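You operate a simulated robot arm through the tools that you are given. There is no shell and no other tool. Be economical: measure what you need, move in short steps, check, and stop when the job is done.

You run a simulated robot arm. Do the job below in one go: nothing can be reset, and whatever is moved stays where it is left.

JOB
Zero the gear model, crank in gear 2 until it shows 3 REV, then put the brake on.
Fine: the brake is the purple lever.

It is judged by the outcome, as a careful person would: the job done as asked, and still so three seconds after it is handed in. It fails if anything else is knocked over, pushed out of place, dropped, spilled or broken.

ROBOT AND FRAMES
A 6-joint arm with a two-finger parallel gripper, fixed in place. Base frame: the origin is at the foot of the arm, x ahead of it, y to its left, z up. Lengths are in mm, angles in rad, forces in N, time in s.
With the tool pointing down near the work surface it reaches from about 240 to 640 mm from the base axis. Its first joint turns from -1.152 to 1.152 rad. Payload 2.7 kg.
The tool frame sits at the grasp point between the pads (the TCP): z along the fingers, y along the line on which they close. The tips reach 23 mm beyond it. The gripper opens to 94 mm. The fingers are 38 mm wide and 10 mm thick; the gripper's body (54 by 96 mm) begins 39 mm behind the TCP.
Orientation is that of the tool frame in the base frame, as a unit quaternion [x, y, z, w]. With the fingers straight down and closing along the base's y, the tool's x points along the base's -x, its y along +y and its z along -z.

CONTROLS
- The arm moves only by the tool drive_tool. Its argument "motion" is a list that holds one entry, the list of rows, each a list of 7 numbers: the turn, a rotation vector about the tool's x, y, z in rad, then the shift along the tool's x, y, z in mm, then the opening, from 0 (shut) to 1 (fully open). In form: [[[rx, ry, rz, x, y, z, claw], ...]]. A call has 1 to 10 rows; each row is the pose to reach, as a shift and turn from the pose commanded when the call began, along the tool's axes at that moment. A row lasts 0.2 s, in which the tool goes at most 50 mm and 0.15 rad; a call with a longer step from one row to the next is refused whole, and so is a gripper value outside its range. A pose out of reach is approached as far as the arm can. The call stops where the force on the tool passes 80 N (or 10 N more than at its start, if that is more) or the arm is blocked; 0.2 s more then pass. The fingers move at their own pace (about 45 mm/s each) and stop on an object; they squeeze with about 23 N. The grip force told is the motor's: it shows also when the fingers shut on nothing. Time passes only in rows, and 0.2 s behind the last, so rows that repeat a pose let the fingers close. The reply holds the time, the measured pose of the TCP, the force on the tool along the base axes, the opening and the grip force, in the units named above and with some noise, with the torque about the TCP (base axes, N m) and any sound that the robot's microphone picked up.
- Cameras (640 x 400 px; columns grow to the right, rows downward): "scene" is fixed at [79.4, -432.6, 1413.9]; the picture's right is [0.75, -0.66, 0.00], its down [-0.32, -0.36, -0.88] and it looks along [0.58, 0.66, -0.48] (base axes); focal length 340 px, centre (320, 200). "wrist" rides on the gripper at [86, 16, -74] in the tool frame; the picture's right is [-0.18, 0.98, 0.00], its down [-0.58, -0.11, -0.81] and it looks along [-0.79, -0.15, 0.59] (tool axes); focal length 243 px, centre (320, 200). There is no depth. A picture from a camera that has moved, and an enlarged one, comes with that camera's place and axes in the base frame and with its lens.
- grab_frame(camera): a new picture of that camera. No time passes.
- zoom(camera, box): a new picture of the part [left, top, right, bottom] of that camera's present view, enlarged. No time passes.
- hand_in(): hands the job in; it is judged then, once.

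Work in short steps. Places have to be worked out from the pictures, the camera data and where the tool is seen: move nearer, look again, correct. Check each grasp and each placing, and mend what went wrong. You have 120 turns and 68 pictures in all, those below and enlarged ones among them. Open the gripper and draw the arm clear of the work before you hand the job in, unless the task says otherwise; then end with one line.

The tools are called after "Request:" as a command line: name --argument value ..., lists and objects as JSON in quotes. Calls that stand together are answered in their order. drive_tool: Moves the arm, as the interface text tells. Its arguments: {"type":"object","properties":{"motion":{"type":"array"}},"required":["motion"]} The other tools are called the same way: grab_frame (camera) takes a picture; zoom (camera, box) takes an enlarged picture of a part of a camera's view; hand_in () hands the job in.

At the start:

```text
time: 0.0
position: [317.1, 132.7, 1177.0]
orientation: [0.0, 1.0, 0.0, 0.0]
wrist_force: [0.0, -0.2, 0.3]
moment: [0.01, 0.0, 0.0]
grip_width: 93.9
grip_force: 0.0
```

scene: 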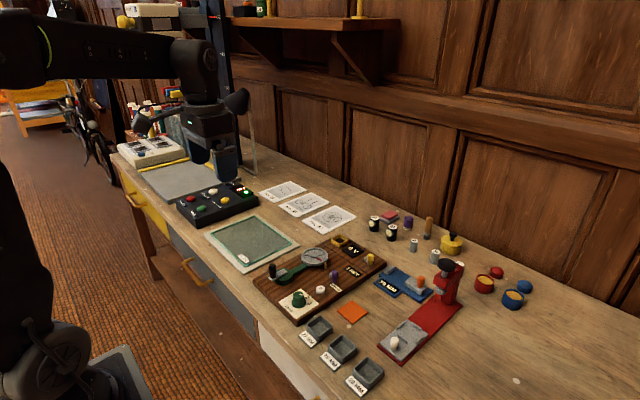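
wrist: 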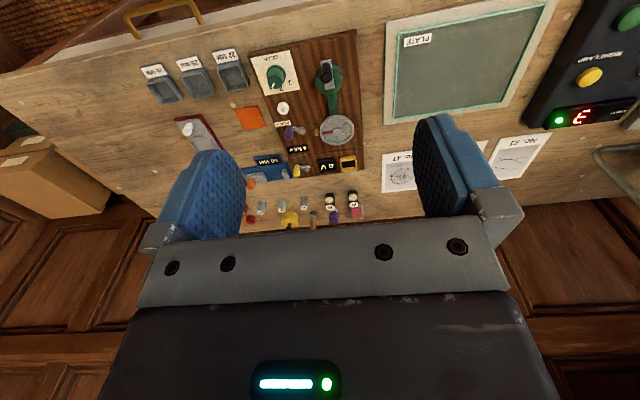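

The gear model appears to be the wooden board with a crank, dial and levers. I'll enlarge it first.

Request:
zoom --camera "scene" --box '[240, 220, 400, 330]'

Request:
zoom --camera "wrist" --box '[220, 20, 400, 190]'

```text
3.64 times, centred on (320, 275) of scene
camera zoom: at [79.4, -432.6, 1413.9], right [0.75, -0.66, 0.0], down [-0.32, -0.36, -0.88], along [0.58, 0.66, -0.48], focal length 1238 px, centre (320, -73)
```

zoom: 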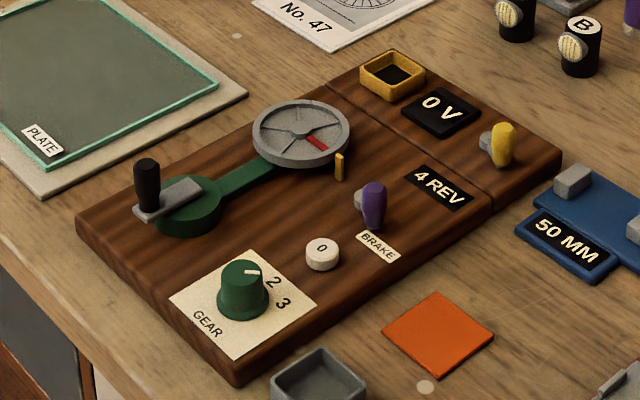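

```text
2.35 times, centred on (310, 105) of wrist
camera zoom: at [232.2, 150.2, 1252.8], right [0.18, 0.98, 0.0], down [0.58, -0.11, 0.81], along [0.79, -0.15, -0.59], focal length 571 px, centre (344, 424)
```

zoom: 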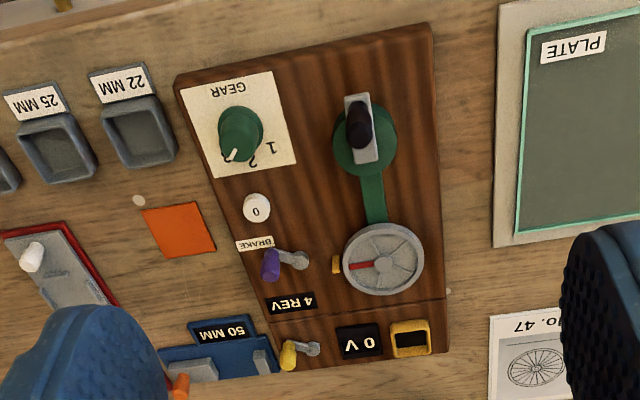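

Triangulating both views puts the "0" button at about (486, 30, 833). I'll move down and closer for a better view of the board.

Request:
drive_tool --motion '[[[0, 0, 0, 4, -10, 44, 1], [0, 0, 0, 8, -20, 88, 1], [0, 0, 0, 12, -30, 132, 1], [0, 0, 0, 17, -43, 177, 1], [0, 0, 0, 17, -43, 177, 1]]]'

Request:
grab_frame --camera "wrist"

```text
time: 1.2
position: [300.9, 90.2, 997.8]
orientation: [0.0, 1.0, 0.0, 0.0]
wrist_force: [0.3, -0.5, -0.2]
moment: [0.04, -0.02, -0.02]
grip_width: 94.2
grip_force: 0.1
```

```text
63 pictures are left
camera wrist: at [215.3, 107.1, 1073.6], right [0.18, 0.98, 0.0], down [0.58, -0.11, 0.81], along [0.79, -0.15, -0.59], focal length 243 px, centre (320, 200)
```

wrist: 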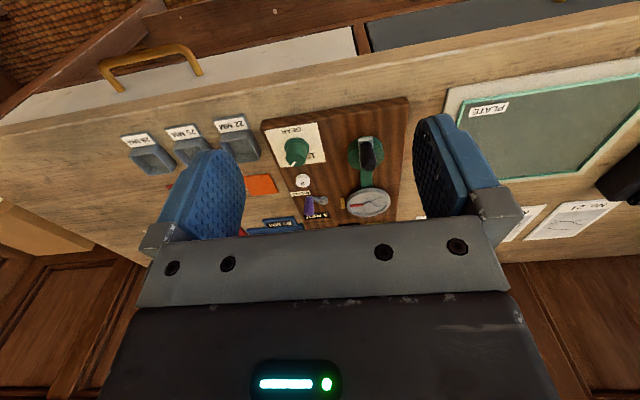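

Request:
zoom --camera "wrist" --box '[245, 85, 425, 235]'

Request:
zoom --camera "scene" --box '[270, 260, 350, 315]'

```text
2.67 times, centred on (335, 160) of wrist
camera zoom: at [215.3, 107.1, 1073.6], right [0.18, 0.98, 0.0], down [0.58, -0.11, 0.81], along [0.79, -0.15, -0.59], focal length 647 px, centre (280, 307)
```

zoom: 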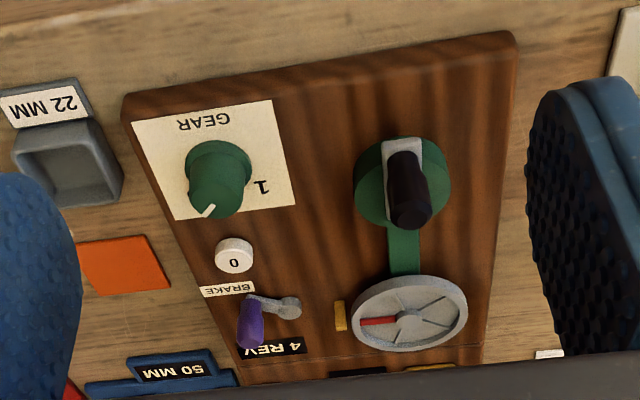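

```text
7.27 times, centred on (310, 288) of scene
camera zoom: at [79.4, -432.6, 1413.9], right [0.75, -0.66, 0.0], down [-0.32, -0.36, -0.88], along [0.58, 0.66, -0.48], focal length 2475 px, centre (393, -436)
```

zoom: 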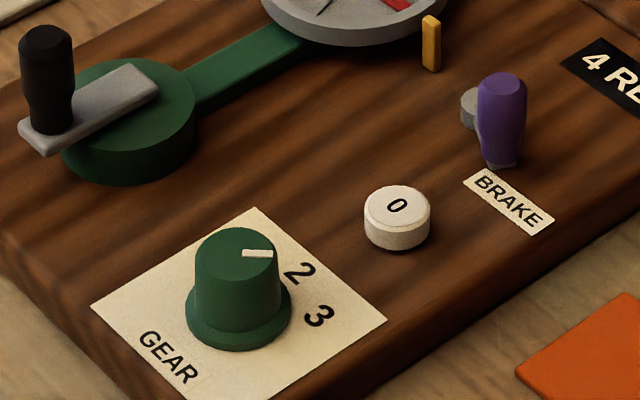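

Positions worked out: button (486, 30, 833), gear knob (425, 36, top 847, pointer on 3, "2" straight +x), crank pivot ≈(443, 123), handle (416, 124, top 884), brake lever ≈(533, 28, 860). Next I'll move above the button with the fingers shut.

Request:
drive_tool --motion '[[[0, 0, 0, -37, -12, 18, 0.5], [0, 0, 0, -74, -24, 36, 0], [0, 0, 0, -111, -36, 54, 0], [0, 0, 0, -148, -48, 72, 0], [0, 0, 0, -185.6, -60, 92, 0], [0, 0, 0, -185.6, -60, 92, 0], [0, 0, 0, -185.6, -60, 110, 0], [0, 0, 0, -185.6, -60, 110, 0]]]'

Request:
grab_frame --camera "wrist"

Request:
zoom --camera "scene" --box '[260, 220, 400, 316]'

```text
time: 3.0
position: [486.1, 30.3, 889.2]
orientation: [0.0, 1.0, 0.001, 0.0]
wrist_force: [1.0, -0.4, -0.4]
moment: [-0.01, -0.03, 0.02]
grip_width: 0.0
grip_force: 22.3
```

```text
60 pictures are left
camera wrist: at [400.7, 47.0, 964.7], right [0.18, 0.98, 0.0], down [0.58, -0.11, 0.81], along [0.79, -0.15, -0.59], focal length 243 px, centre (320, 200)
```

wrist: 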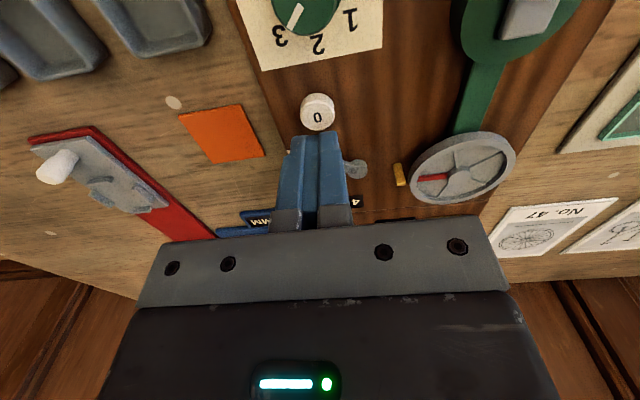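

```text
4.17 times, centred on (330, 268) of scene
camera zoom: at [79.4, -432.6, 1413.9], right [0.75, -0.66, 0.0], down [-0.32, -0.36, -0.88], along [0.58, 0.66, -0.48], focal length 1418 px, centre (278, -83)
```

zoom: 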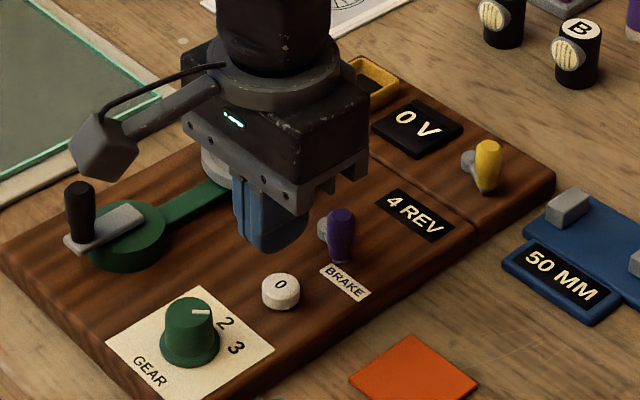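

The fingertips sit over the button (estimate ≈(485, 30)). I'll press down gently.

Request:
drive_tool --motion '[[[0, 0, 0, 1, 0, 15, 0], [0, 0, 0, 1, 0, 28, 0], [0, 0, 0, 1, 0, 32, 0], [0, 0, 0, 1, 0, 35, 0], [0, 0, 0, 1, 0, 37, 0]]]'

Request:
zoom --camera "scene" --box '[260, 220, 400, 316]'

```text
time: 4.2
position: [485.9, 31.2, 853.2]
orientation: [0.0, 1.0, 0.001, 0.001]
wrist_force: [-0.5, 0.8, 0.5]
moment: [-0.01, 0.0, -0.02]
grip_width: 0.0
grip_force: 22.4
```

```text
4.17 times, centred on (330, 268) of scene
camera zoom: at [79.4, -432.6, 1413.9], right [0.75, -0.66, 0.0], down [-0.32, -0.36, -0.88], along [0.58, 0.66, -0.48], focal length 1418 px, centre (278, -83)
```

zoom: 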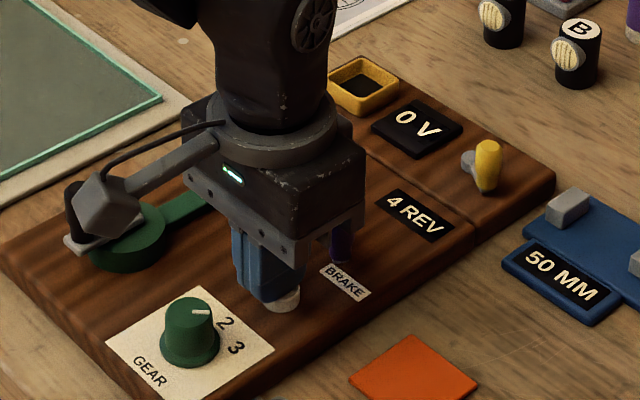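

No contact yet; I'll continue down in small steps.

Request:
drive_tool --motion '[[[0, 0, 0, 0, -1, 2, 0], [0, 0, 0, 0, -1, 3.5, 0], [0, 0, 0, 0, -1, 5, 0]]]'

Request:
zoom --camera "scene" --box '[260, 220, 400, 316]'

```text
time: 5.0
position: [486.0, 29.6, 848.4]
orientation: [0.0, 1.0, 0.001, 0.001]
wrist_force: [-7.4, 1.5, 15.9]
moment: [0.08, 0.08, 0.0]
grip_width: 0.0
grip_force: 23.5
heard: click
```

```text
4.17 times, centred on (330, 268) of scene
camera zoom: at [79.0, -432.5, 1413.9], right [0.75, -0.66, 0.0], down [-0.32, -0.36, -0.88], along [0.58, 0.66, -0.48], focal length 1418 px, centre (278, -83)
```

zoom: 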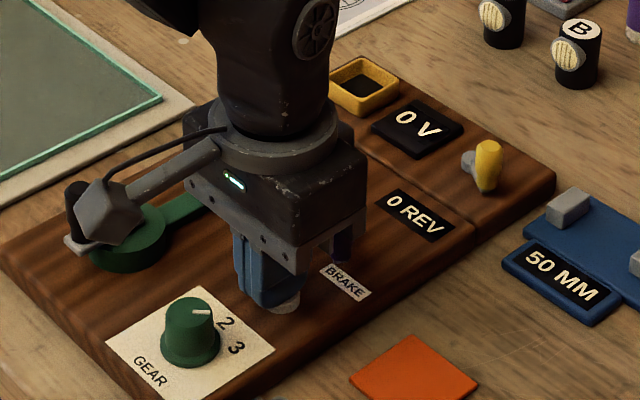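

The display reads 0 REV. I'll lift and go above the gear knob with the gripper open about 55 mm.

Request:
drive_tool --motion '[[[0, 0, 0, 0, 0, -25, 0], [0, 0, 0, 0, 0, -50, 0.3], [0, 0, 0, 30, 3, -50, 0.6], [0, 0, 0, 61, 6.5, -50, 0.6], [0, 0, 0, 61, 6.5, -50, 0.6], [0, 0, 0, 61, 6.5, -50, 0.6]]]'

Request:
zoom --camera "scene" --box '[260, 220, 400, 316]'

Request:
grab_frame --camera "wrist"

```text
time: 6.4
position: [423.8, 35.9, 898.1]
orientation: [0.0, 1.0, 0.001, 0.0]
wrist_force: [-0.6, -0.1, 0.1]
moment: [0.01, -0.04, 0.01]
grip_width: 56.1
grip_force: 0.0
```

```text
4.17 times, centred on (330, 268) of scene
camera zoom: at [79.4, -432.6, 1413.9], right [0.75, -0.66, 0.0], down [-0.32, -0.36, -0.88], along [0.58, 0.66, -0.48], focal length 1418 px, centre (278, -83)
```

zoom: 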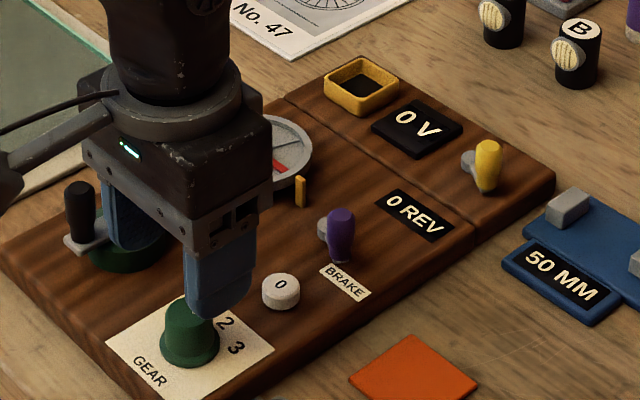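

```text
55 pictures are left
camera wrist: at [338.5, 53.1, 973.8], right [0.18, 0.98, 0.0], down [0.58, -0.11, 0.81], along [0.79, -0.15, -0.59], focal length 243 px, centre (320, 200)
```

wrist: 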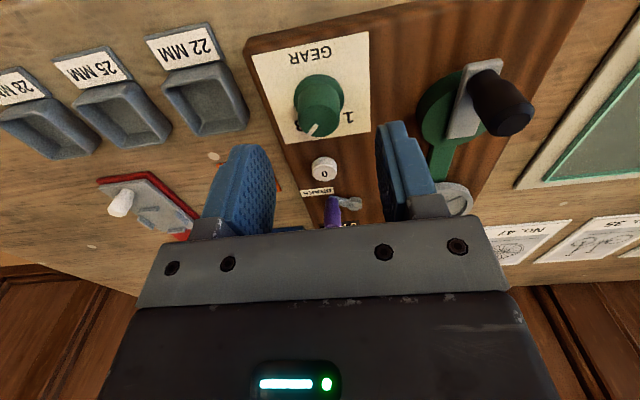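

The knob is centred at ≈(423, 36). I'll descend to TCP z≈860 and grip.

Request:
drive_tool --motion '[[[0, 0, 0, 0, 0, 15, 0.6], [0, 0, 0, 0, 0, 28, 0.6], [0, 0, 0, 0, 0, 38.5, 0.6], [0, 0, 0, 0, 0, 38.5, 0], [0, 0, 0, 0, 0, 38.5, 0], [0, 0, 0, 0, 0, 38.5, 0]]]'

Request:
zoom --camera "wrist" --box '[220, 30, 420, 220]'

```text
time: 7.8
position: [423.9, 35.1, 859.5]
orientation: [0.0, 1.0, 0.0, 0.0]
wrist_force: [1.6, -11.9, -0.3]
moment: [-0.31, -0.26, -0.03]
grip_width: 26.3
grip_force: 45.3
```

```text
2.11 times, centred on (320, 125) of wrist
camera zoom: at [338.7, 51.8, 935.6], right [0.19, 0.98, 0.0], down [0.58, -0.11, 0.81], along [0.79, -0.15, -0.59], focal length 511 px, centre (320, 358)
```

zoom: 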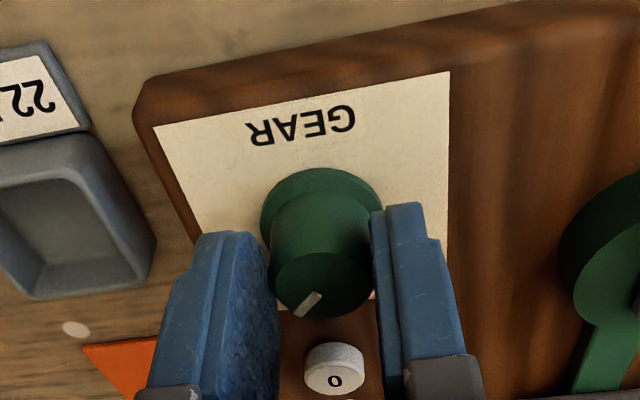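

Gripped at 26 mm. I'll turn 45° counter-clockwise seen from above, towards 2.

Request:
drive_tool --motion '[[[0, 0, -0.13, 0, -0.5, 0, 0], [0, 0, -0.26, 0, -0.5, 0, 0], [0, 0, -0.39, 0, -0.5, 0, 0], [0, 0, -0.52, 0, -0.5, 0, 0], [0, 0, -0.65, 0, -0.5, 0, 0], [0, 0, -0.785, 0, -0.5, 0, 0], [0, 0, -0.785, 0, -0.5, 0, 0]]]'

Request:
zoom --camera "wrist" --box '[220, 30, 420, 220]'

```text
time: 9.4
position: [426.3, 31.9, 860.5]
orientation: [-0.383, 0.924, -0.001, 0.001]
wrist_force: [6.1, -36.8, 3.4]
moment: [-0.65, -0.39, -0.12]
grip_width: 26.5
grip_force: 45.8
```

```text
2.11 times, centred on (320, 125) of wrist
camera zoom: at [353.5, -16.4, 935.4], right [-0.56, 0.83, 0.0], down [0.49, 0.33, 0.81], along [0.67, 0.45, -0.59], focal length 511 px, centre (320, 358)
```

zoom: 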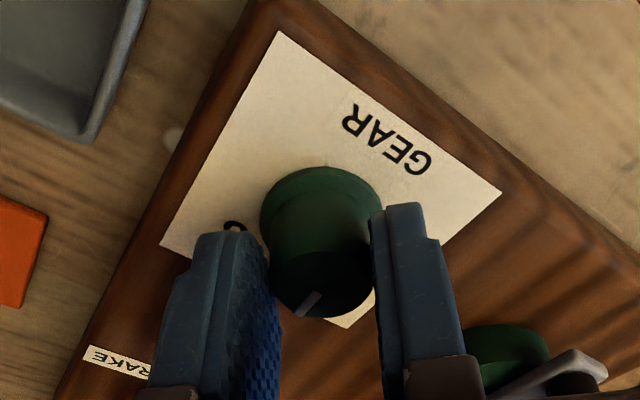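

The knob turned with the fingers. I'll release and look.

Request:
drive_tool --motion '[[[0, 0, 0, 0, 0, 0, 0.3], [0, 0, 0, 0, 0, 0, 0.55], [0, 0, 0, 0, 0, 0, 0.6], [0, 0, 0, 0, 0, -20, 0.6], [0, 0, 0, 0, 0, -45, 0.6], [0, 0, 0, 0, 0, -45, 0.6]]]'

Request:
zoom --camera "wrist" --box '[220, 30, 420, 220]'

Request:
zoom --camera "scene" --box '[260, 220, 400, 316]'

```text
time: 10.8
position: [425.6, 35.7, 905.0]
orientation: [-0.382, 0.924, 0.001, 0.001]
wrist_force: [0.4, 0.3, -0.2]
moment: [0.01, 0.01, -0.01]
grip_width: 56.6
grip_force: 0.0
```

```text
2.11 times, centred on (320, 125) of wrist
camera zoom: at [353.0, -13.7, 980.2], right [-0.56, 0.83, 0.0], down [0.49, 0.33, 0.81], along [0.67, 0.46, -0.59], focal length 511 px, centre (320, 358)
```

zoom: 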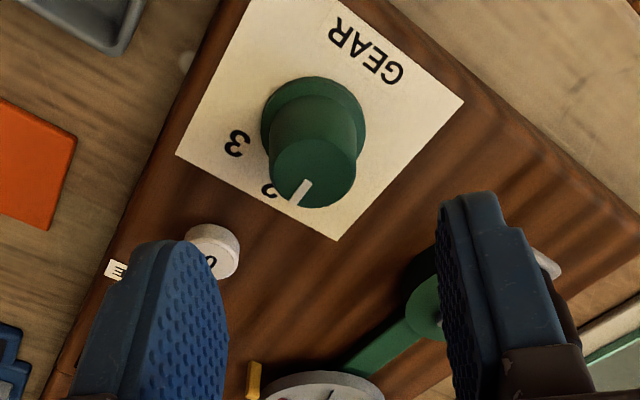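

```text
4.17 times, centred on (330, 268) of scene
camera zoom: at [79.4, -432.6, 1413.9], right [0.75, -0.66, 0.0], down [-0.32, -0.36, -0.88], along [0.58, 0.66, -0.48], focal length 1418 px, centre (278, -83)
```

zoom: 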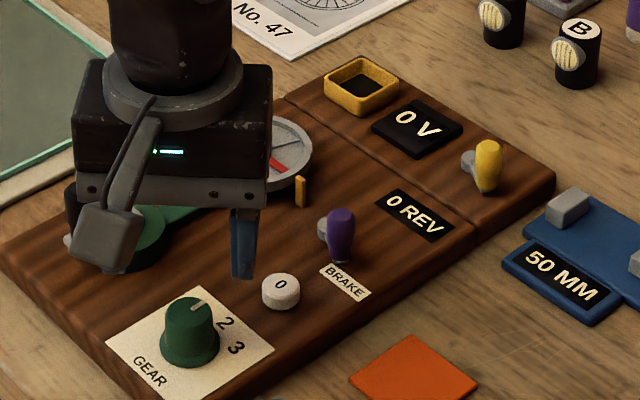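

Request:
zoom --camera "scene" --box '[285, 280, 330, 310]'

```text
13.33 times, centred on (308, 295) of scene
camera zoom: at [79.4, -432.6, 1413.9], right [0.75, -0.66, 0.0], down [-0.32, -0.36, -0.88], along [0.58, 0.66, -0.48], focal length 4538 px, centre (487, -1067)
```

zoom: 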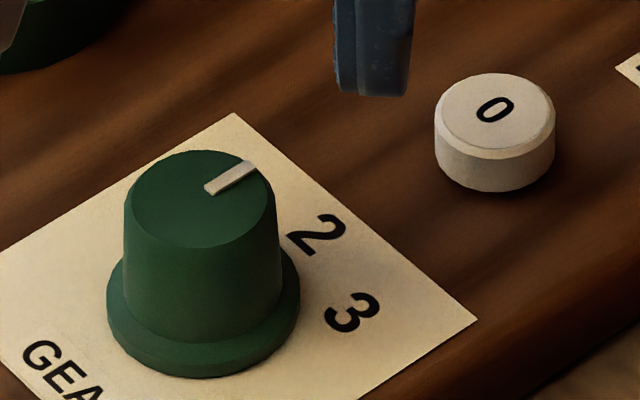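

The pointer is on 2. I'll raise, turn the tool back, and move over the crank handle.

Request:
drive_tool --motion '[[[0, 0, 0, 0, 0, -22, 0.6], [0, 0, 0.13, -9, 12, -22, 0.6], [0, 0, 0.26, -18, 23, -22, 0.6], [0, 0, 0.39, -28, 35, -22, 0.6], [0, 0, 0.52, -37, 46, -22, 0.6], [0, 0, 0.65, -46, 58, -22, 0.6], [0, 0, 0.785, -55.9, 69.4, -22, 0.6], [0, 0, 0.785, -55.9, 69.4, -22, 0.6]]]'

Request:
zoom --camera "wrist" --box '[220, 30, 420, 220]'

Request:
zoom --camera "scene" --box '[260, 220, 400, 316]'

```text
time: 12.6
position: [414.5, 123.5, 926.7]
orientation: [0.002, 1.0, -0.001, 0.0]
wrist_force: [0.4, 0.1, 1.2]
moment: [0.01, -0.02, -0.01]
grip_width: 56.4
grip_force: 0.0
```

```text
2.11 times, centred on (320, 125) of wrist
camera zoom: at [329.3, 141.0, 1002.1], right [0.19, 0.98, 0.0], down [0.58, -0.11, 0.81], along [0.79, -0.15, -0.59], focal length 511 px, centre (320, 358)
```

zoom: 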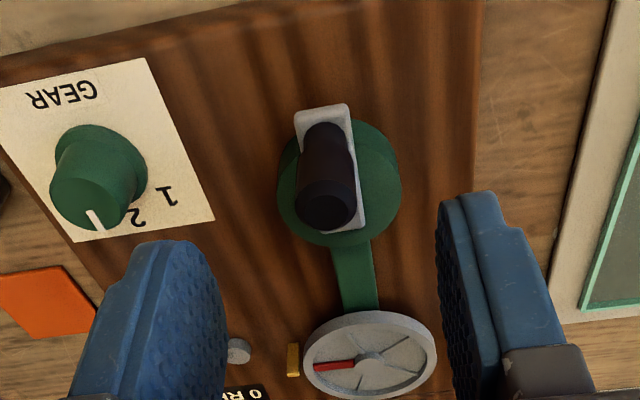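

```text
4.17 times, centred on (330, 268) of scene
camera zoom: at [79.4, -432.6, 1413.9], right [0.75, -0.66, 0.0], down [-0.32, -0.36, -0.88], along [0.58, 0.66, -0.48], focal length 1418 px, centre (278, -83)
```

zoom: 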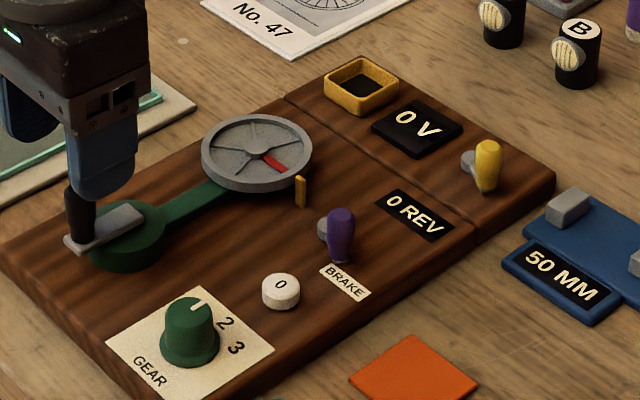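

The handle top is at ≈(417.5, 125.7) and the pivot at ≈(445, 126.5). I'll descend to z≈877 and grip the handle.

Request:
drive_tool --motion '[[[0, 0, 0, -3, 2, 15, 0.6], [0, 0, 0, -3, 2, 30, 0.6], [0, 0, 0, -3, 2, 42, 0.6], [0, 0, 0, -3, 2, 49, 0.6], [0, 0, 0, -3, 2, 49, 0], [0, 0, 0, -3, 2, 49, 0], [0, 0, 0, -3, 2, 49, 0], [0, 0, 0, -3, 2, 49, 0]]]'

Request:
grab_frame --camera "wrist"

```text
time: 14.4
position: [418.2, 127.0, 876.3]
orientation: [0.001, 1.0, 0.0, 0.0]
wrist_force: [-0.2, -0.2, -3.1]
moment: [-0.3, -0.22, 0.02]
grip_width: 17.6
grip_force: 45.5
```

```text
47 pictures are left
camera wrist: at [332.5, 142.5, 953.0], right [0.18, 0.98, 0.0], down [0.58, -0.11, 0.81], along [0.79, -0.15, -0.59], focal length 243 px, centre (320, 200)
```

wrist: 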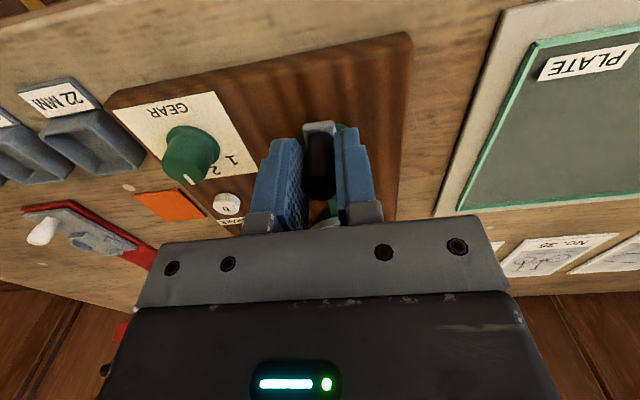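

Grip is good (17.6 mm). I'll crank the first 60° clockwise and check forces.

Request:
drive_tool --motion '[[[0, 0, 0, -0.95, 7.25, 0, 0], [0, 0, 0, -3.75, 14, 0, 0], [0, 0, 0, -8.2, 19.8, 0, 0], [0, 0, 0, -14, 24.25, 0, 0], [0, 0, 0, -14, 24.25, 0, 0]]]'

Request:
zoom --camera "scene" --box '[260, 220, 400, 316]'

```text
time: 15.6
position: [432.5, 149.8, 877.7]
orientation: [0.0, 1.0, 0.0, 0.0]
wrist_force: [1.7, -3.7, -8.9]
moment: [-0.35, -0.33, -0.03]
grip_width: 17.8
grip_force: 45.0
```

```text
4.17 times, centred on (330, 268) of scene
camera zoom: at [79.6, -432.6, 1413.8], right [0.75, -0.66, 0.0], down [-0.32, -0.36, -0.88], along [0.58, 0.66, -0.48], focal length 1418 px, centre (278, -83)
```

zoom: 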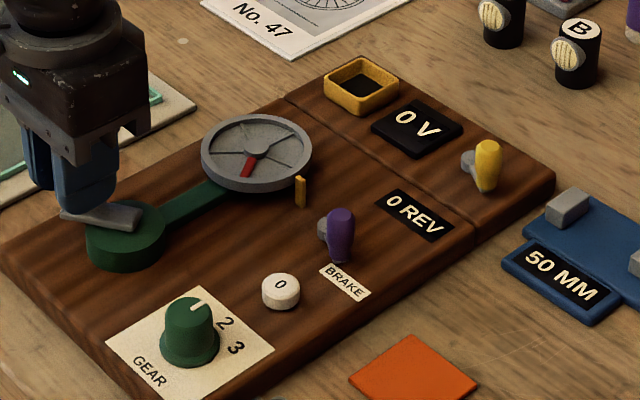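

Forces are low and the wheel turns. I'll continue another 180° clockwise.

Request:
drive_tool --motion '[[[0, 0, 0, -8.18, 3.14, 0, 0], [0, 0, 0, -16.93, 3.6, 0, 0], [0, 0, 0, -25.39, 1.33, 0, 0], [0, 0, 0, -32.73, -3.44, 0, 0], [0, 0, 0, -38.25, -10.25, 0, 0], [0, 0, 0, -41.39, -18.43, 0, 0], [0, 0, 0, -41.85, -27.17, 0, 0], [0, 0, 0, -39.58, -35.64, 0, 0], [0, 0, 0, -34.81, -42.98, 0, 0], [0, 0, 0, -28, -48.5, 0, 0]]]'

Request:
zoom --camera "scene" --box '[260, 220, 400, 316]'

```text
time: 17.8
position: [460.5, 99.5, 878.3]
orientation: [0.001, 1.0, -0.001, 0.001]
wrist_force: [18.2, -27.7, 4.3]
moment: [-0.16, -0.78, -0.1]
grip_width: 17.4
grip_force: 44.5
```

```text
4.17 times, centred on (330, 268) of scene
camera zoom: at [79.7, -433.3, 1413.6], right [0.75, -0.66, 0.0], down [-0.32, -0.36, -0.88], along [0.58, 0.66, -0.48], focal length 1418 px, centre (278, -83)
```

zoom: 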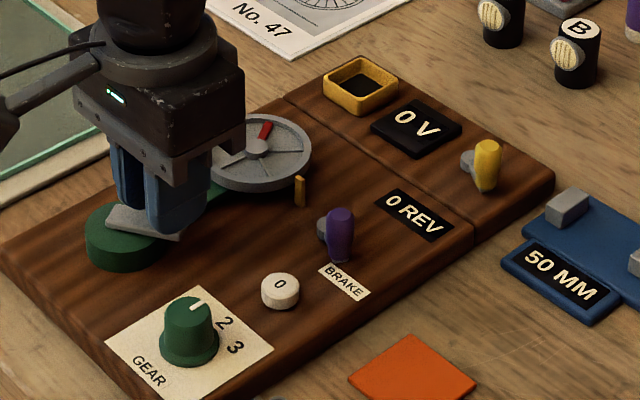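

Still 0 REV after 240°. Refitting the circle gives pivot ≈(446.5, 124.8) and R≈28.7; I'll continue a further 180°.

Request:
drive_tool --motion '[[[0, 0, 0, 7.17, -4.42, 0, 0], [0, 0, 0, 16.15, -4.73, 0, 0], [0, 0, 0, 24.78, -2.26, 0, 0], [0, 0, 0, 32.22, 2.76, 0, 0], [0, 0, 0, 37.75, 9.84, 0, 0], [0, 0, 0, 40.82, 18.27, 0, 0], [0, 0, 0, 41.13, 27.25, 0, 0], [0, 0, 0, 38.66, 35.88, 0, 0], [0, 0, 0, 33.64, 43.32, 0, 0], [0, 0, 0, 26.56, 48.85, 0, 0]]]'

Request:
zoom --camera "scene" --box '[260, 220, 400, 316]'

```text
time: 20.0
position: [433.5, 152.1, 876.0]
orientation: [0.0, 1.0, 0.001, -0.001]
wrist_force: [-7.7, 14.6, -26.6]
moment: [0.07, 0.36, 0.05]
grip_width: 17.9
grip_force: 45.0
```

```text
4.17 times, centred on (330, 268) of scene
camera zoom: at [79.6, -432.1, 1414.0], right [0.75, -0.66, 0.0], down [-0.32, -0.36, -0.88], along [0.58, 0.66, -0.48], focal length 1418 px, centre (278, -83)
```

zoom: 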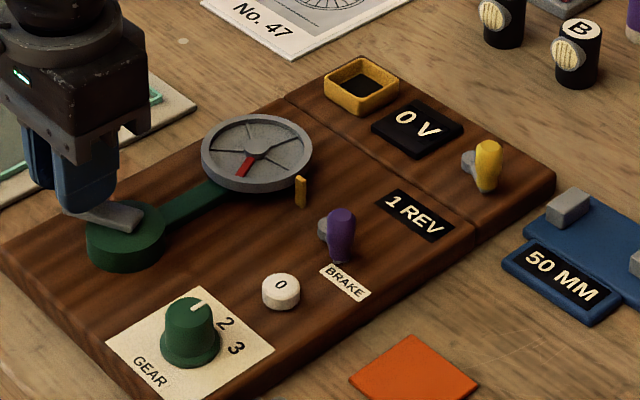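

1 REV after ~420°. Clockwise counts up; I'll continue with a slightly larger radius.

Request:
drive_tool --motion '[[[0, 0, 0, -8.78, 4.06, 0, 0], [0, 0, 0, -18.01, 4.38, 0, 0], [0, 0, 0, -26.88, 1.84, 0, 0], [0, 0, 0, -34.53, -3.32, 0, 0], [0, 0, 0, -40.21, -10.6, 0, 0], [0, 0, 0, -43.37, -19.27, 0, 0], [0, 0, 0, -43.69, -28.5, 0, 0], [0, 0, 0, -41.15, -37.37, 0, 0], [0, 0, 0, -35.99, -45.02, 0, 0], [0, 0, 0, -28.71, -50.7, 0, 0]]]'

Request:
zoom --camera "scene" --box '[260, 220, 400, 316]'

```text
time: 22.2
position: [462.2, 99.5, 877.0]
orientation: [0.001, 1.0, 0.0, 0.001]
wrist_force: [1.4, -2.5, -18.8]
moment: [-0.09, 0.61, -0.02]
grip_width: 17.8
grip_force: 45.0
```

```text
4.17 times, centred on (330, 268) of scene
camera zoom: at [79.7, -432.6, 1413.8], right [0.75, -0.66, 0.0], down [-0.32, -0.36, -0.88], along [0.58, 0.66, -0.48], focal length 1418 px, centre (278, -83)
```

zoom: 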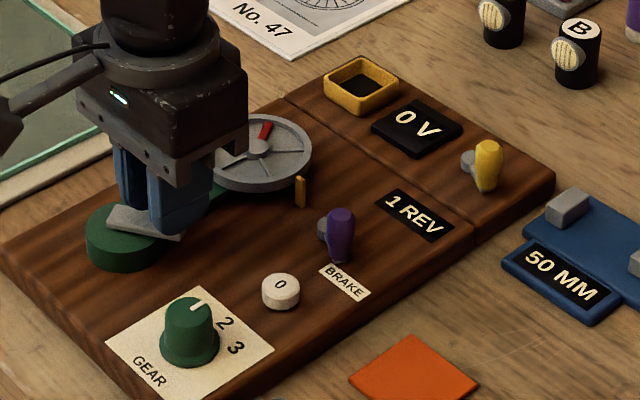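

Still 1 REV at ~600°, as expected. Next I'll do the next half turn.

Request:
drive_tool --motion '[[[0, 0, 0, 8.78, -4.06, 0, 0], [0, 0, 0, 18.01, -4.38, 0, 0], [0, 0, 0, 26.88, -1.84, 0, 0], [0, 0, 0, 34.53, 3.32, 0, 0], [0, 0, 0, 40.21, 10.6, 0, 0], [0, 0, 0, 43.37, 19.27, 0, 0], [0, 0, 0, 43.69, 28.5, 0, 0], [0, 0, 0, 41.15, 37.37, 0, 0], [0, 0, 0, 35.99, 45.02, 0, 0], [0, 0, 0, 28.71, 50.7, 0, 0]]]'

Request:
zoom --camera "scene" --box '[260, 220, 400, 316]'

```text
time: 24.4
position: [433.8, 152.2, 877.3]
orientation: [0.0, 1.0, 0.001, 0.001]
wrist_force: [-7.1, 12.0, -15.3]
moment: [0.12, 0.7, 0.01]
grip_width: 17.7
grip_force: 44.7
```

```text
4.17 times, centred on (330, 268) of scene
camera zoom: at [79.5, -432.2, 1414.0], right [0.75, -0.66, 0.0], down [-0.32, -0.36, -0.88], along [0.58, 0.66, -0.48], focal length 1418 px, centre (278, -83)
```

zoom: 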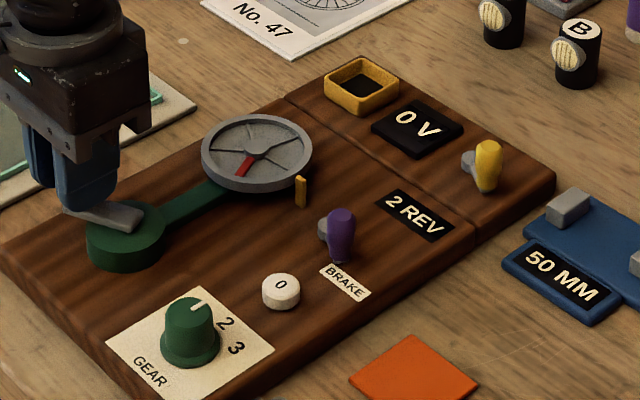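

2 REV at ~780°. I'll crank one more half turn.

Request:
drive_tool --motion '[[[0, 0, 0, -8.78, 4.06, 0, 0], [0, 0, 0, -18.01, 4.38, 0, 0], [0, 0, 0, -26.88, 1.84, 0, 0], [0, 0, 0, -34.53, -3.32, 0, 0], [0, 0, 0, -40.21, -10.6, 0, 0], [0, 0, 0, -43.37, -19.27, 0, 0], [0, 0, 0, -43.69, -28.5, 0, 0], [0, 0, 0, -41.15, -37.37, 0, 0], [0, 0, 0, -35.99, -45.02, 0, 0], [0, 0, 0, -28.71, -50.7, 0, 0]]]'

Request:
zoom --camera "scene" --box '[260, 220, 400, 316]'

```text
time: 26.6
position: [462.5, 100.2, 876.8]
orientation: [0.0, 1.0, 0.0, 0.001]
wrist_force: [-2.4, 4.4, -18.9]
moment: [-0.1, 0.25, 0.01]
grip_width: 17.5
grip_force: 44.9
```

```text
4.17 times, centred on (330, 268) of scene
camera zoom: at [79.6, -432.4, 1413.9], right [0.75, -0.66, 0.0], down [-0.32, -0.36, -0.88], along [0.58, 0.66, -0.48], focal length 1418 px, centre (278, -83)
```

zoom: 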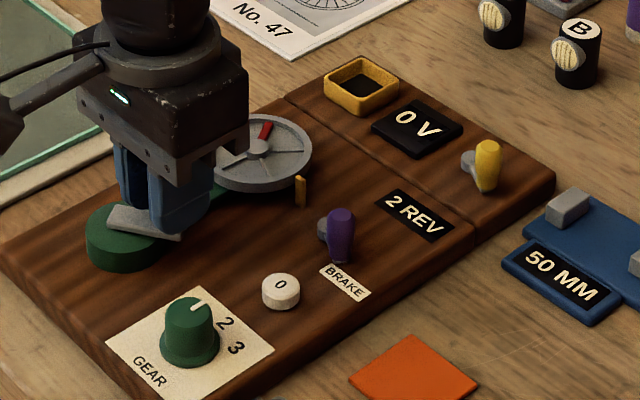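

~960° so far. I'll go another 126° and check.

Request:
drive_tool --motion '[[[0, 0, 0, 8.78, -4.06, 0, 0], [0, 0, 0, 18.01, -4.38, 0, 0], [0, 0, 0, 26.88, -1.84, 0, 0], [0, 0, 0, 34.53, 3.32, 0, 0], [0, 0, 0, 40.21, 10.6, 0, 0], [0, 0, 0, 43.37, 19.27, 0, 0], [0, 0, 0, 43.69, 28.5, 0, 0], [0, 0, 0, 43.69, 28.5, 0, 0]]]'

Request:
zoom --camera "scene" --box '[260, 220, 400, 316]'

```text
time: 28.4
position: [417.0, 128.9, 877.7]
orientation: [0.0, 1.0, -0.002, -0.002]
wrist_force: [-22.3, 3.6, -0.1]
moment: [0.22, 0.32, -0.01]
grip_width: 17.5
grip_force: 44.9
```

```text
4.17 times, centred on (330, 268) of scene
camera zoom: at [78.9, -432.5, 1413.9], right [0.75, -0.66, 0.0], down [-0.32, -0.36, -0.88], along [0.58, 0.66, -0.48], focal length 1418 px, centre (278, -83)
```

zoom: 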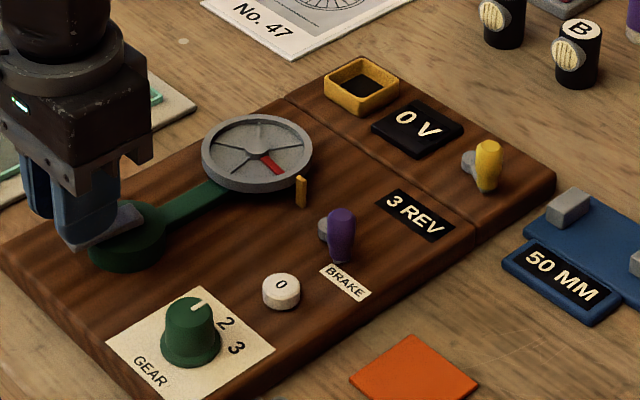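

It shows 3 REV. I'll add ~18° so releasing the handle can't drop it back below 3.

Request:
drive_tool --motion '[[[0, 0, 0, -0.9, 4.5, 0, 0], [0, 0, 0, -2.54, 8.87, 0, 0], [0, 0, 0, -2.54, 8.87, 0, 0.15], [0, 0, 0, -2.54, 8.87, 0, 0.35], [0, 0, 0, -2.54, 8.87, 0, 0.6], [0, 0, 0, -2.54, 8.87, 0, 0.6]]]'

Request:
zoom --camera "scene" --box '[260, 220, 400, 316]'

```text
time: 29.8
position: [421.8, 137.6, 878.7]
orientation: [0.0, 1.0, 0.001, 0.001]
wrist_force: [0.1, -1.4, 0.1]
moment: [0.04, 0.01, -0.02]
grip_width: 56.7
grip_force: 0.0
```

```text
4.17 times, centred on (330, 268) of scene
camera zoom: at [79.4, -432.6, 1413.9], right [0.75, -0.66, 0.0], down [-0.32, -0.36, -0.88], along [0.58, 0.66, -0.48], focal length 1418 px, centre (278, -83)
```

zoom: 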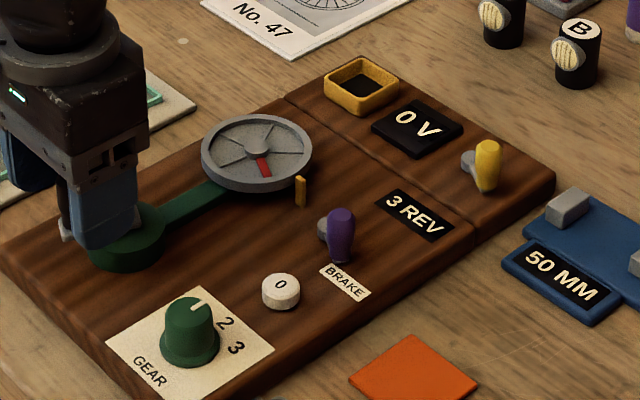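

Still 3 REV with the handle released. I'll lift clear and move to view the brake lever.

Request:
drive_tool --motion '[[[0, 0, 0, 0, 0, -25, 0.7], [0, 0, 0, 0, 0, -55, 0.8], [0, 0, 0, -6, -40, -70, 1], [0, 0, 0, -12, -75, -80, 1], [0, 0, 0, -18, -110, -80, 1], [0, 0, 0, -18, -110, -80, 1]]]'

Request:
zoom --camera "wrist" --box '[230, 80, 410, 220]'

Request:
zoom --camera "scene" --box '[310, 255, 370, 295]'

```text
time: 31.2
position: [438.4, 27.7, 958.7]
orientation: [0.001, 1.0, 0.001, 0.0]
wrist_force: [-1.3, 0.0, 0.0]
moment: [-0.01, 0.0, -0.01]
grip_width: 94.1
grip_force: 0.1
```

```text
2.86 times, centred on (320, 150) of wrist
camera zoom: at [353.3, 44.2, 1033.1], right [0.18, 0.98, 0.0], down [0.58, -0.11, 0.81], along [0.79, -0.15, -0.59], focal length 693 px, centre (320, 343)
```

zoom: 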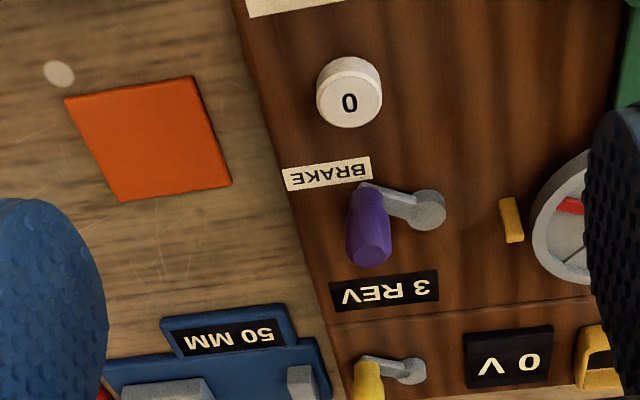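

```text
10.00 times, centred on (340, 275) of scene
camera zoom: at [79.4, -432.6, 1413.9], right [0.75, -0.66, 0.0], down [-0.32, -0.36, -0.88], along [0.58, 0.66, -0.48], focal length 3403 px, centre (120, -550)
```

zoom: 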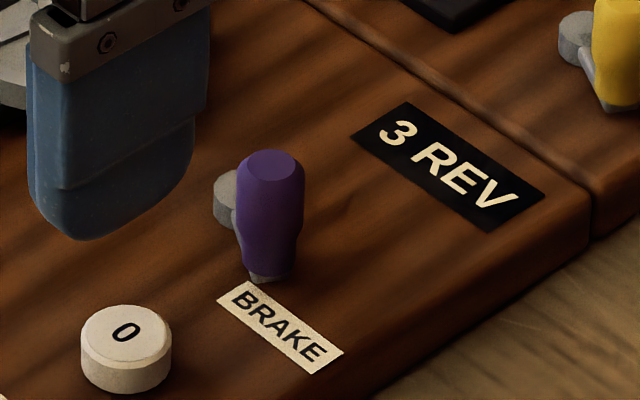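

The brake lever is a vertical purple knob at ≈(532, 29, top 861) on a horizontal arm about a hub at ≈(545, 51). I'll go above it and grip.

Request:
drive_tool --motion '[[[0, 0, 0, -31, 0, 15, 0.7], [0, 0, 0, -62, 0.5, 30, 0.5], [0, 0, 0, -93.5, 1, 50, 0.5], [0, 0, 0, -93.5, 1, 60, 0.5], [0, 0, 0, -93.5, 1, 60, 0.5]]]'

Request:
grab_frame --camera "wrist"

Request:
zoom --camera "scene" --box '[260, 220, 400, 316]'

```text
time: 32.4
position: [533.2, 29.5, 895.8]
orientation: [0.0, 1.0, 0.001, 0.0]
wrist_force: [0.6, 0.1, 0.0]
moment: [-0.02, -0.01, 0.0]
grip_width: 47.2
grip_force: 0.1
```

```text
36 pictures are left
camera wrist: at [447.0, 45.5, 972.3], right [0.18, 0.98, 0.0], down [0.58, -0.11, 0.81], along [0.79, -0.15, -0.59], focal length 243 px, centre (320, 200)
```

wrist: 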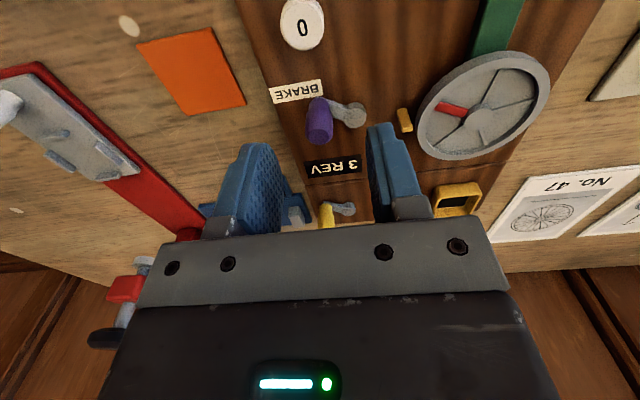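

```text
4.17 times, centred on (330, 268) of scene
camera zoom: at [79.4, -432.6, 1413.9], right [0.75, -0.66, 0.0], down [-0.32, -0.36, -0.88], along [0.58, 0.66, -0.48], focal length 1418 px, centre (278, -83)
```

zoom: 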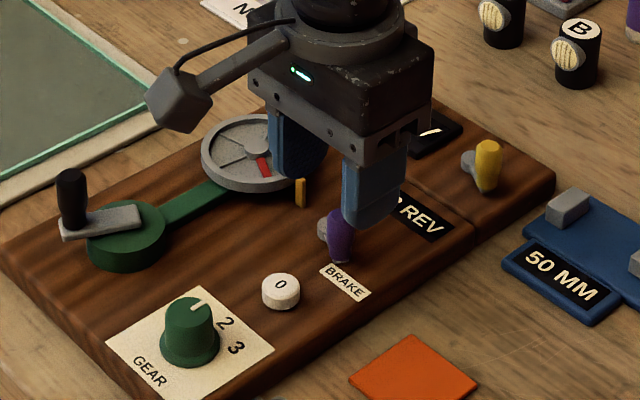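

The knob lies between the fingers, at ≈(533, 29). I'll descend to z≈866 and close.

Request:
drive_tool --motion '[[[0, 0, 0, 0, 0, 12, 0.5], [0, 0, 0, 0, 0, 22, 0.5], [0, 0, 0, 0, 0, 30, 0.5], [0, 0, 0, 0, 0, 30, 0], [0, 0, 0, 0, 0, 30, 0], [0, 0, 0, 0, 0, 30, 0]]]'

Request:
grab_frame --camera "wrist"

```text
time: 33.8
position: [532.1, 27.5, 867.4]
orientation: [0.0, 1.0, 0.0, 0.0]
wrist_force: [0.2, -11.0, -1.7]
moment: [-0.23, -0.14, -0.13]
grip_width: 16.6
grip_force: 44.4
```

```text
34 pictures are left
camera wrist: at [446.8, 44.4, 942.8], right [0.19, 0.98, 0.0], down [0.58, -0.11, 0.81], along [0.79, -0.15, -0.59], focal length 243 px, centre (320, 200)
```

wrist: 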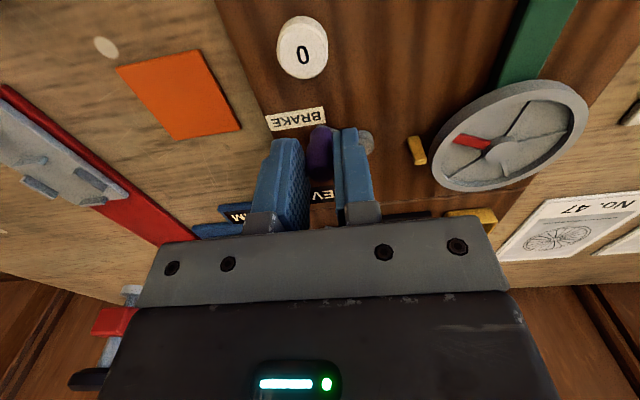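

Gripped at 16.6 mm. I'll swing it towards +x slightly, watching the force.

Request:
drive_tool --motion '[[[0, 0, 0, -3, -2, 0, 0], [0, 0, 0, -6, -3, 0, 0], [0, 0, 0, -9, -3.5, 0, 0], [0, 0, 0, -12, -3.7, 0, 0]]]'

Request:
grab_frame --camera "wrist"

```text
time: 34.8
position: [544.5, 25.0, 866.4]
orientation: [0.002, 1.0, 0.001, -0.001]
wrist_force: [-7.5, -9.4, -2.4]
moment: [-0.1, 0.58, 0.14]
grip_width: 16.5
grip_force: 45.2
```

```text
33 pictures are left
camera wrist: at [458.6, 41.1, 942.9], right [0.19, 0.98, 0.0], down [0.58, -0.11, 0.81], along [0.79, -0.15, -0.59], focal length 243 px, centre (320, 200)
```

wrist: 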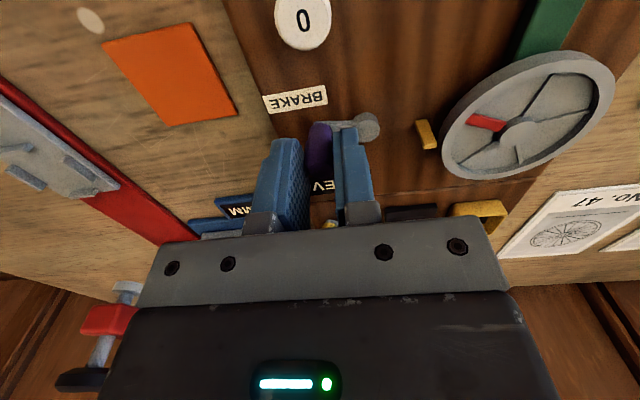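

The lever swings freely. I'll continue along the arc.

Request:
drive_tool --motion '[[[0, 0, 0, -4, 0.3, 0, 0], [0, 0, 0, -8, 1.5, 0, 0], [0, 0, 0, -12, 3.2, 0, 0], [0, 0, 0, -12, 3.2, 0, 0]]]'

Request:
grab_frame --camera "wrist"

```text
time: 35.8
position: [556.7, 25.4, 866.6]
orientation: [0.001, 1.0, -0.001, -0.001]
wrist_force: [-1.9, -28.1, -11.3]
moment: [-0.44, 0.54, 0.23]
grip_width: 16.7
grip_force: 44.8
```

```text
32 pictures are left
camera wrist: at [471.1, 41.7, 942.8], right [0.19, 0.98, 0.0], down [0.58, -0.11, 0.81], along [0.79, -0.15, -0.59], focal length 243 px, centre (320, 200)
```

wrist: 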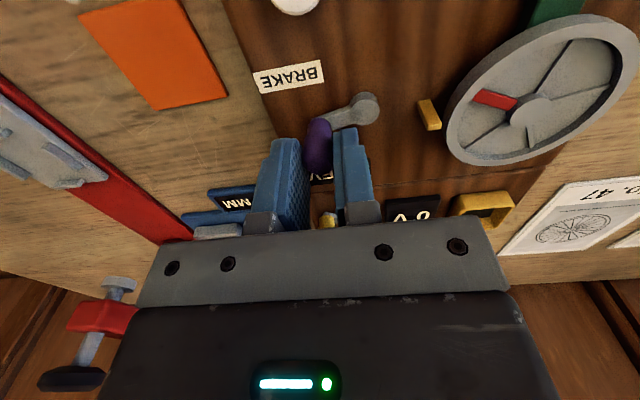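

Still moving, no stop yet. I'll continue a bit more, correcting the arc.

Request:
drive_tool --motion '[[[0, 0, 0, -3, -1, 0, 0], [0, 0, 0, -6, 0, 0, 0], [0, 0, 0, -9, 1.5, 0, 0], [0, 0, 0, -9, 1.5, 0, 0]]]'

Request:
grab_frame --camera "wrist"

```text
time: 36.8
position: [565.9, 26.2, 868.1]
orientation: [0.0, 1.0, -0.001, 0.001]
wrist_force: [2.6, -22.1, -11.5]
moment: [-0.36, -0.77, 0.24]
grip_width: 16.2
grip_force: 45.2
```

```text
31 pictures are left
camera wrist: at [480.7, 44.4, 943.0], right [0.19, 0.98, 0.0], down [0.58, -0.11, 0.81], along [0.79, -0.15, -0.59], focal length 243 px, centre (320, 200)
```

wrist: 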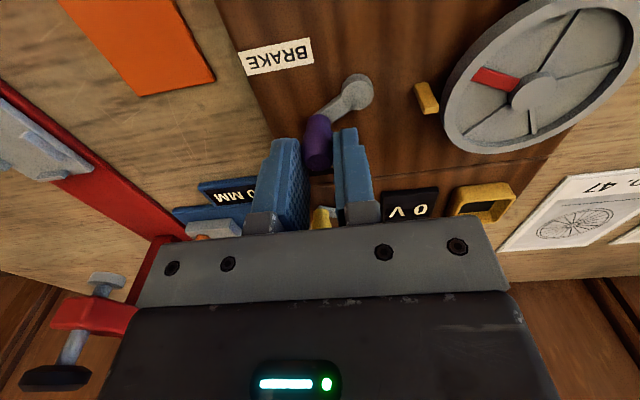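

Still free. I'll continue in small tangential steps (+x, +y), keeping clear of the yellow lever.

Request:
drive_tool --motion '[[[0, 0, 0, -2.5, 1, 0, 0], [0, 0, 0, -5, 3.2, 0, 0], [0, 0, 0, -7, 5.8, 0, 0], [0, 0, 0, -7, 5.8, 0, 0]]]'

Request:
grab_frame --camera "wrist"

Request:
zoom --camera "scene" --box '[260, 220, 400, 316]'

```text
time: 37.8
position: [569.7, 28.6, 866.1]
orientation: [0.002, 1.0, -0.004, -0.005]
wrist_force: [-25.5, -41.8, 5.4]
moment: [-0.67, 0.46, 0.23]
grip_width: 16.3
grip_force: 44.8
```

```text
30 pictures are left
camera wrist: at [485.3, 45.6, 943.7], right [0.19, 0.98, -0.01], down [0.59, -0.11, 0.8], along [0.79, -0.16, -0.6], focal length 243 px, centre (320, 200)
```

wrist: 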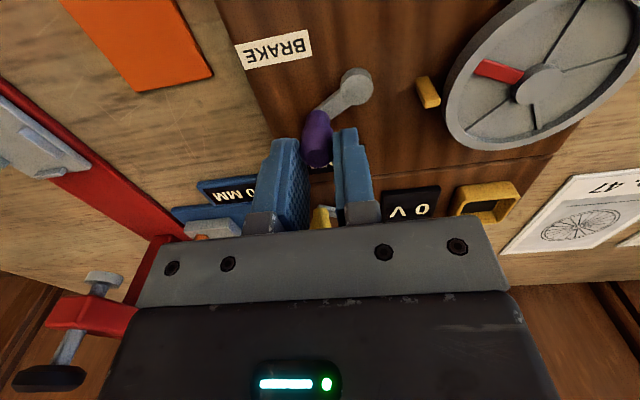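

```text
4.17 times, centred on (330, 268) of scene
camera zoom: at [78.7, -433.6, 1413.6], right [0.75, -0.66, 0.0], down [-0.32, -0.36, -0.88], along [0.58, 0.66, -0.48], focal length 1418 px, centre (278, -83)
```

zoom: 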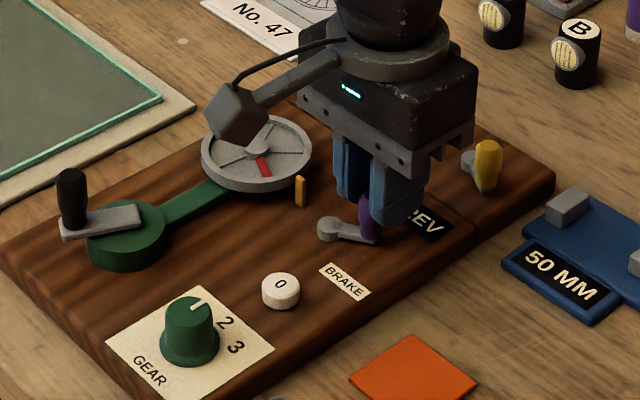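

The lever now resists along its direction of travel (~47 N), so it looks to be at its end stop. I'll release, lift, and look.

Request:
drive_tool --motion '[[[0, 0, 0, 2, -2, 0, 0], [0, 0, 0, 2, -2, 0, 0.2], [0, 0, 0, 2, -2, 0, 0.45], [0, 0, 0, 2, -2, 0, 0.45], [0, 0, 0, 2, -2, -30, 0.45], [0, 0, 0, 42, -2, -60, 0.7], [0, 0, 0, 90, -2, -90, 1], [0, 0, 0, 130, 10, -90, 1], [0, 0, 0, 130, 10, -90, 1]]]'

Request:
zoom --camera "wrist" --box '[230, 80, 410, 220]'

Request:
zoom --camera "scene" --box '[260, 220, 400, 316]'

```text
refused: row 7 steps farther than a row can; nothing moved
```

```text
2.86 times, centred on (320, 150) of wrist
camera zoom: at [485.3, 45.6, 943.7], right [0.19, 0.98, -0.01], down [0.59, -0.11, 0.8], along [0.79, -0.16, -0.6], focal length 693 px, centre (320, 343)
```

zoom: 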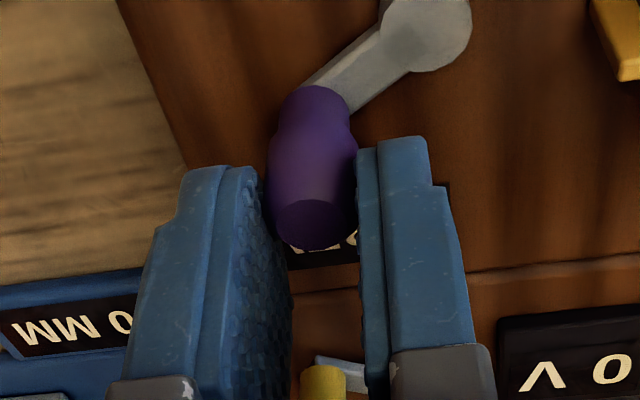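

```text
4.17 times, centred on (330, 268) of scene
camera zoom: at [78.7, -433.6, 1413.6], right [0.75, -0.66, 0.0], down [-0.32, -0.36, -0.88], along [0.58, 0.66, -0.48], focal length 1418 px, centre (278, -83)
```

zoom: 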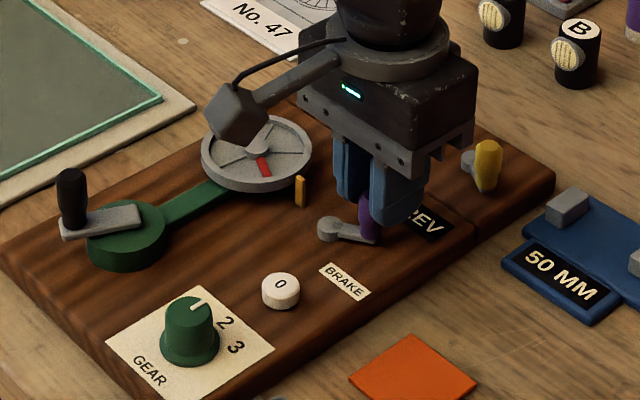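

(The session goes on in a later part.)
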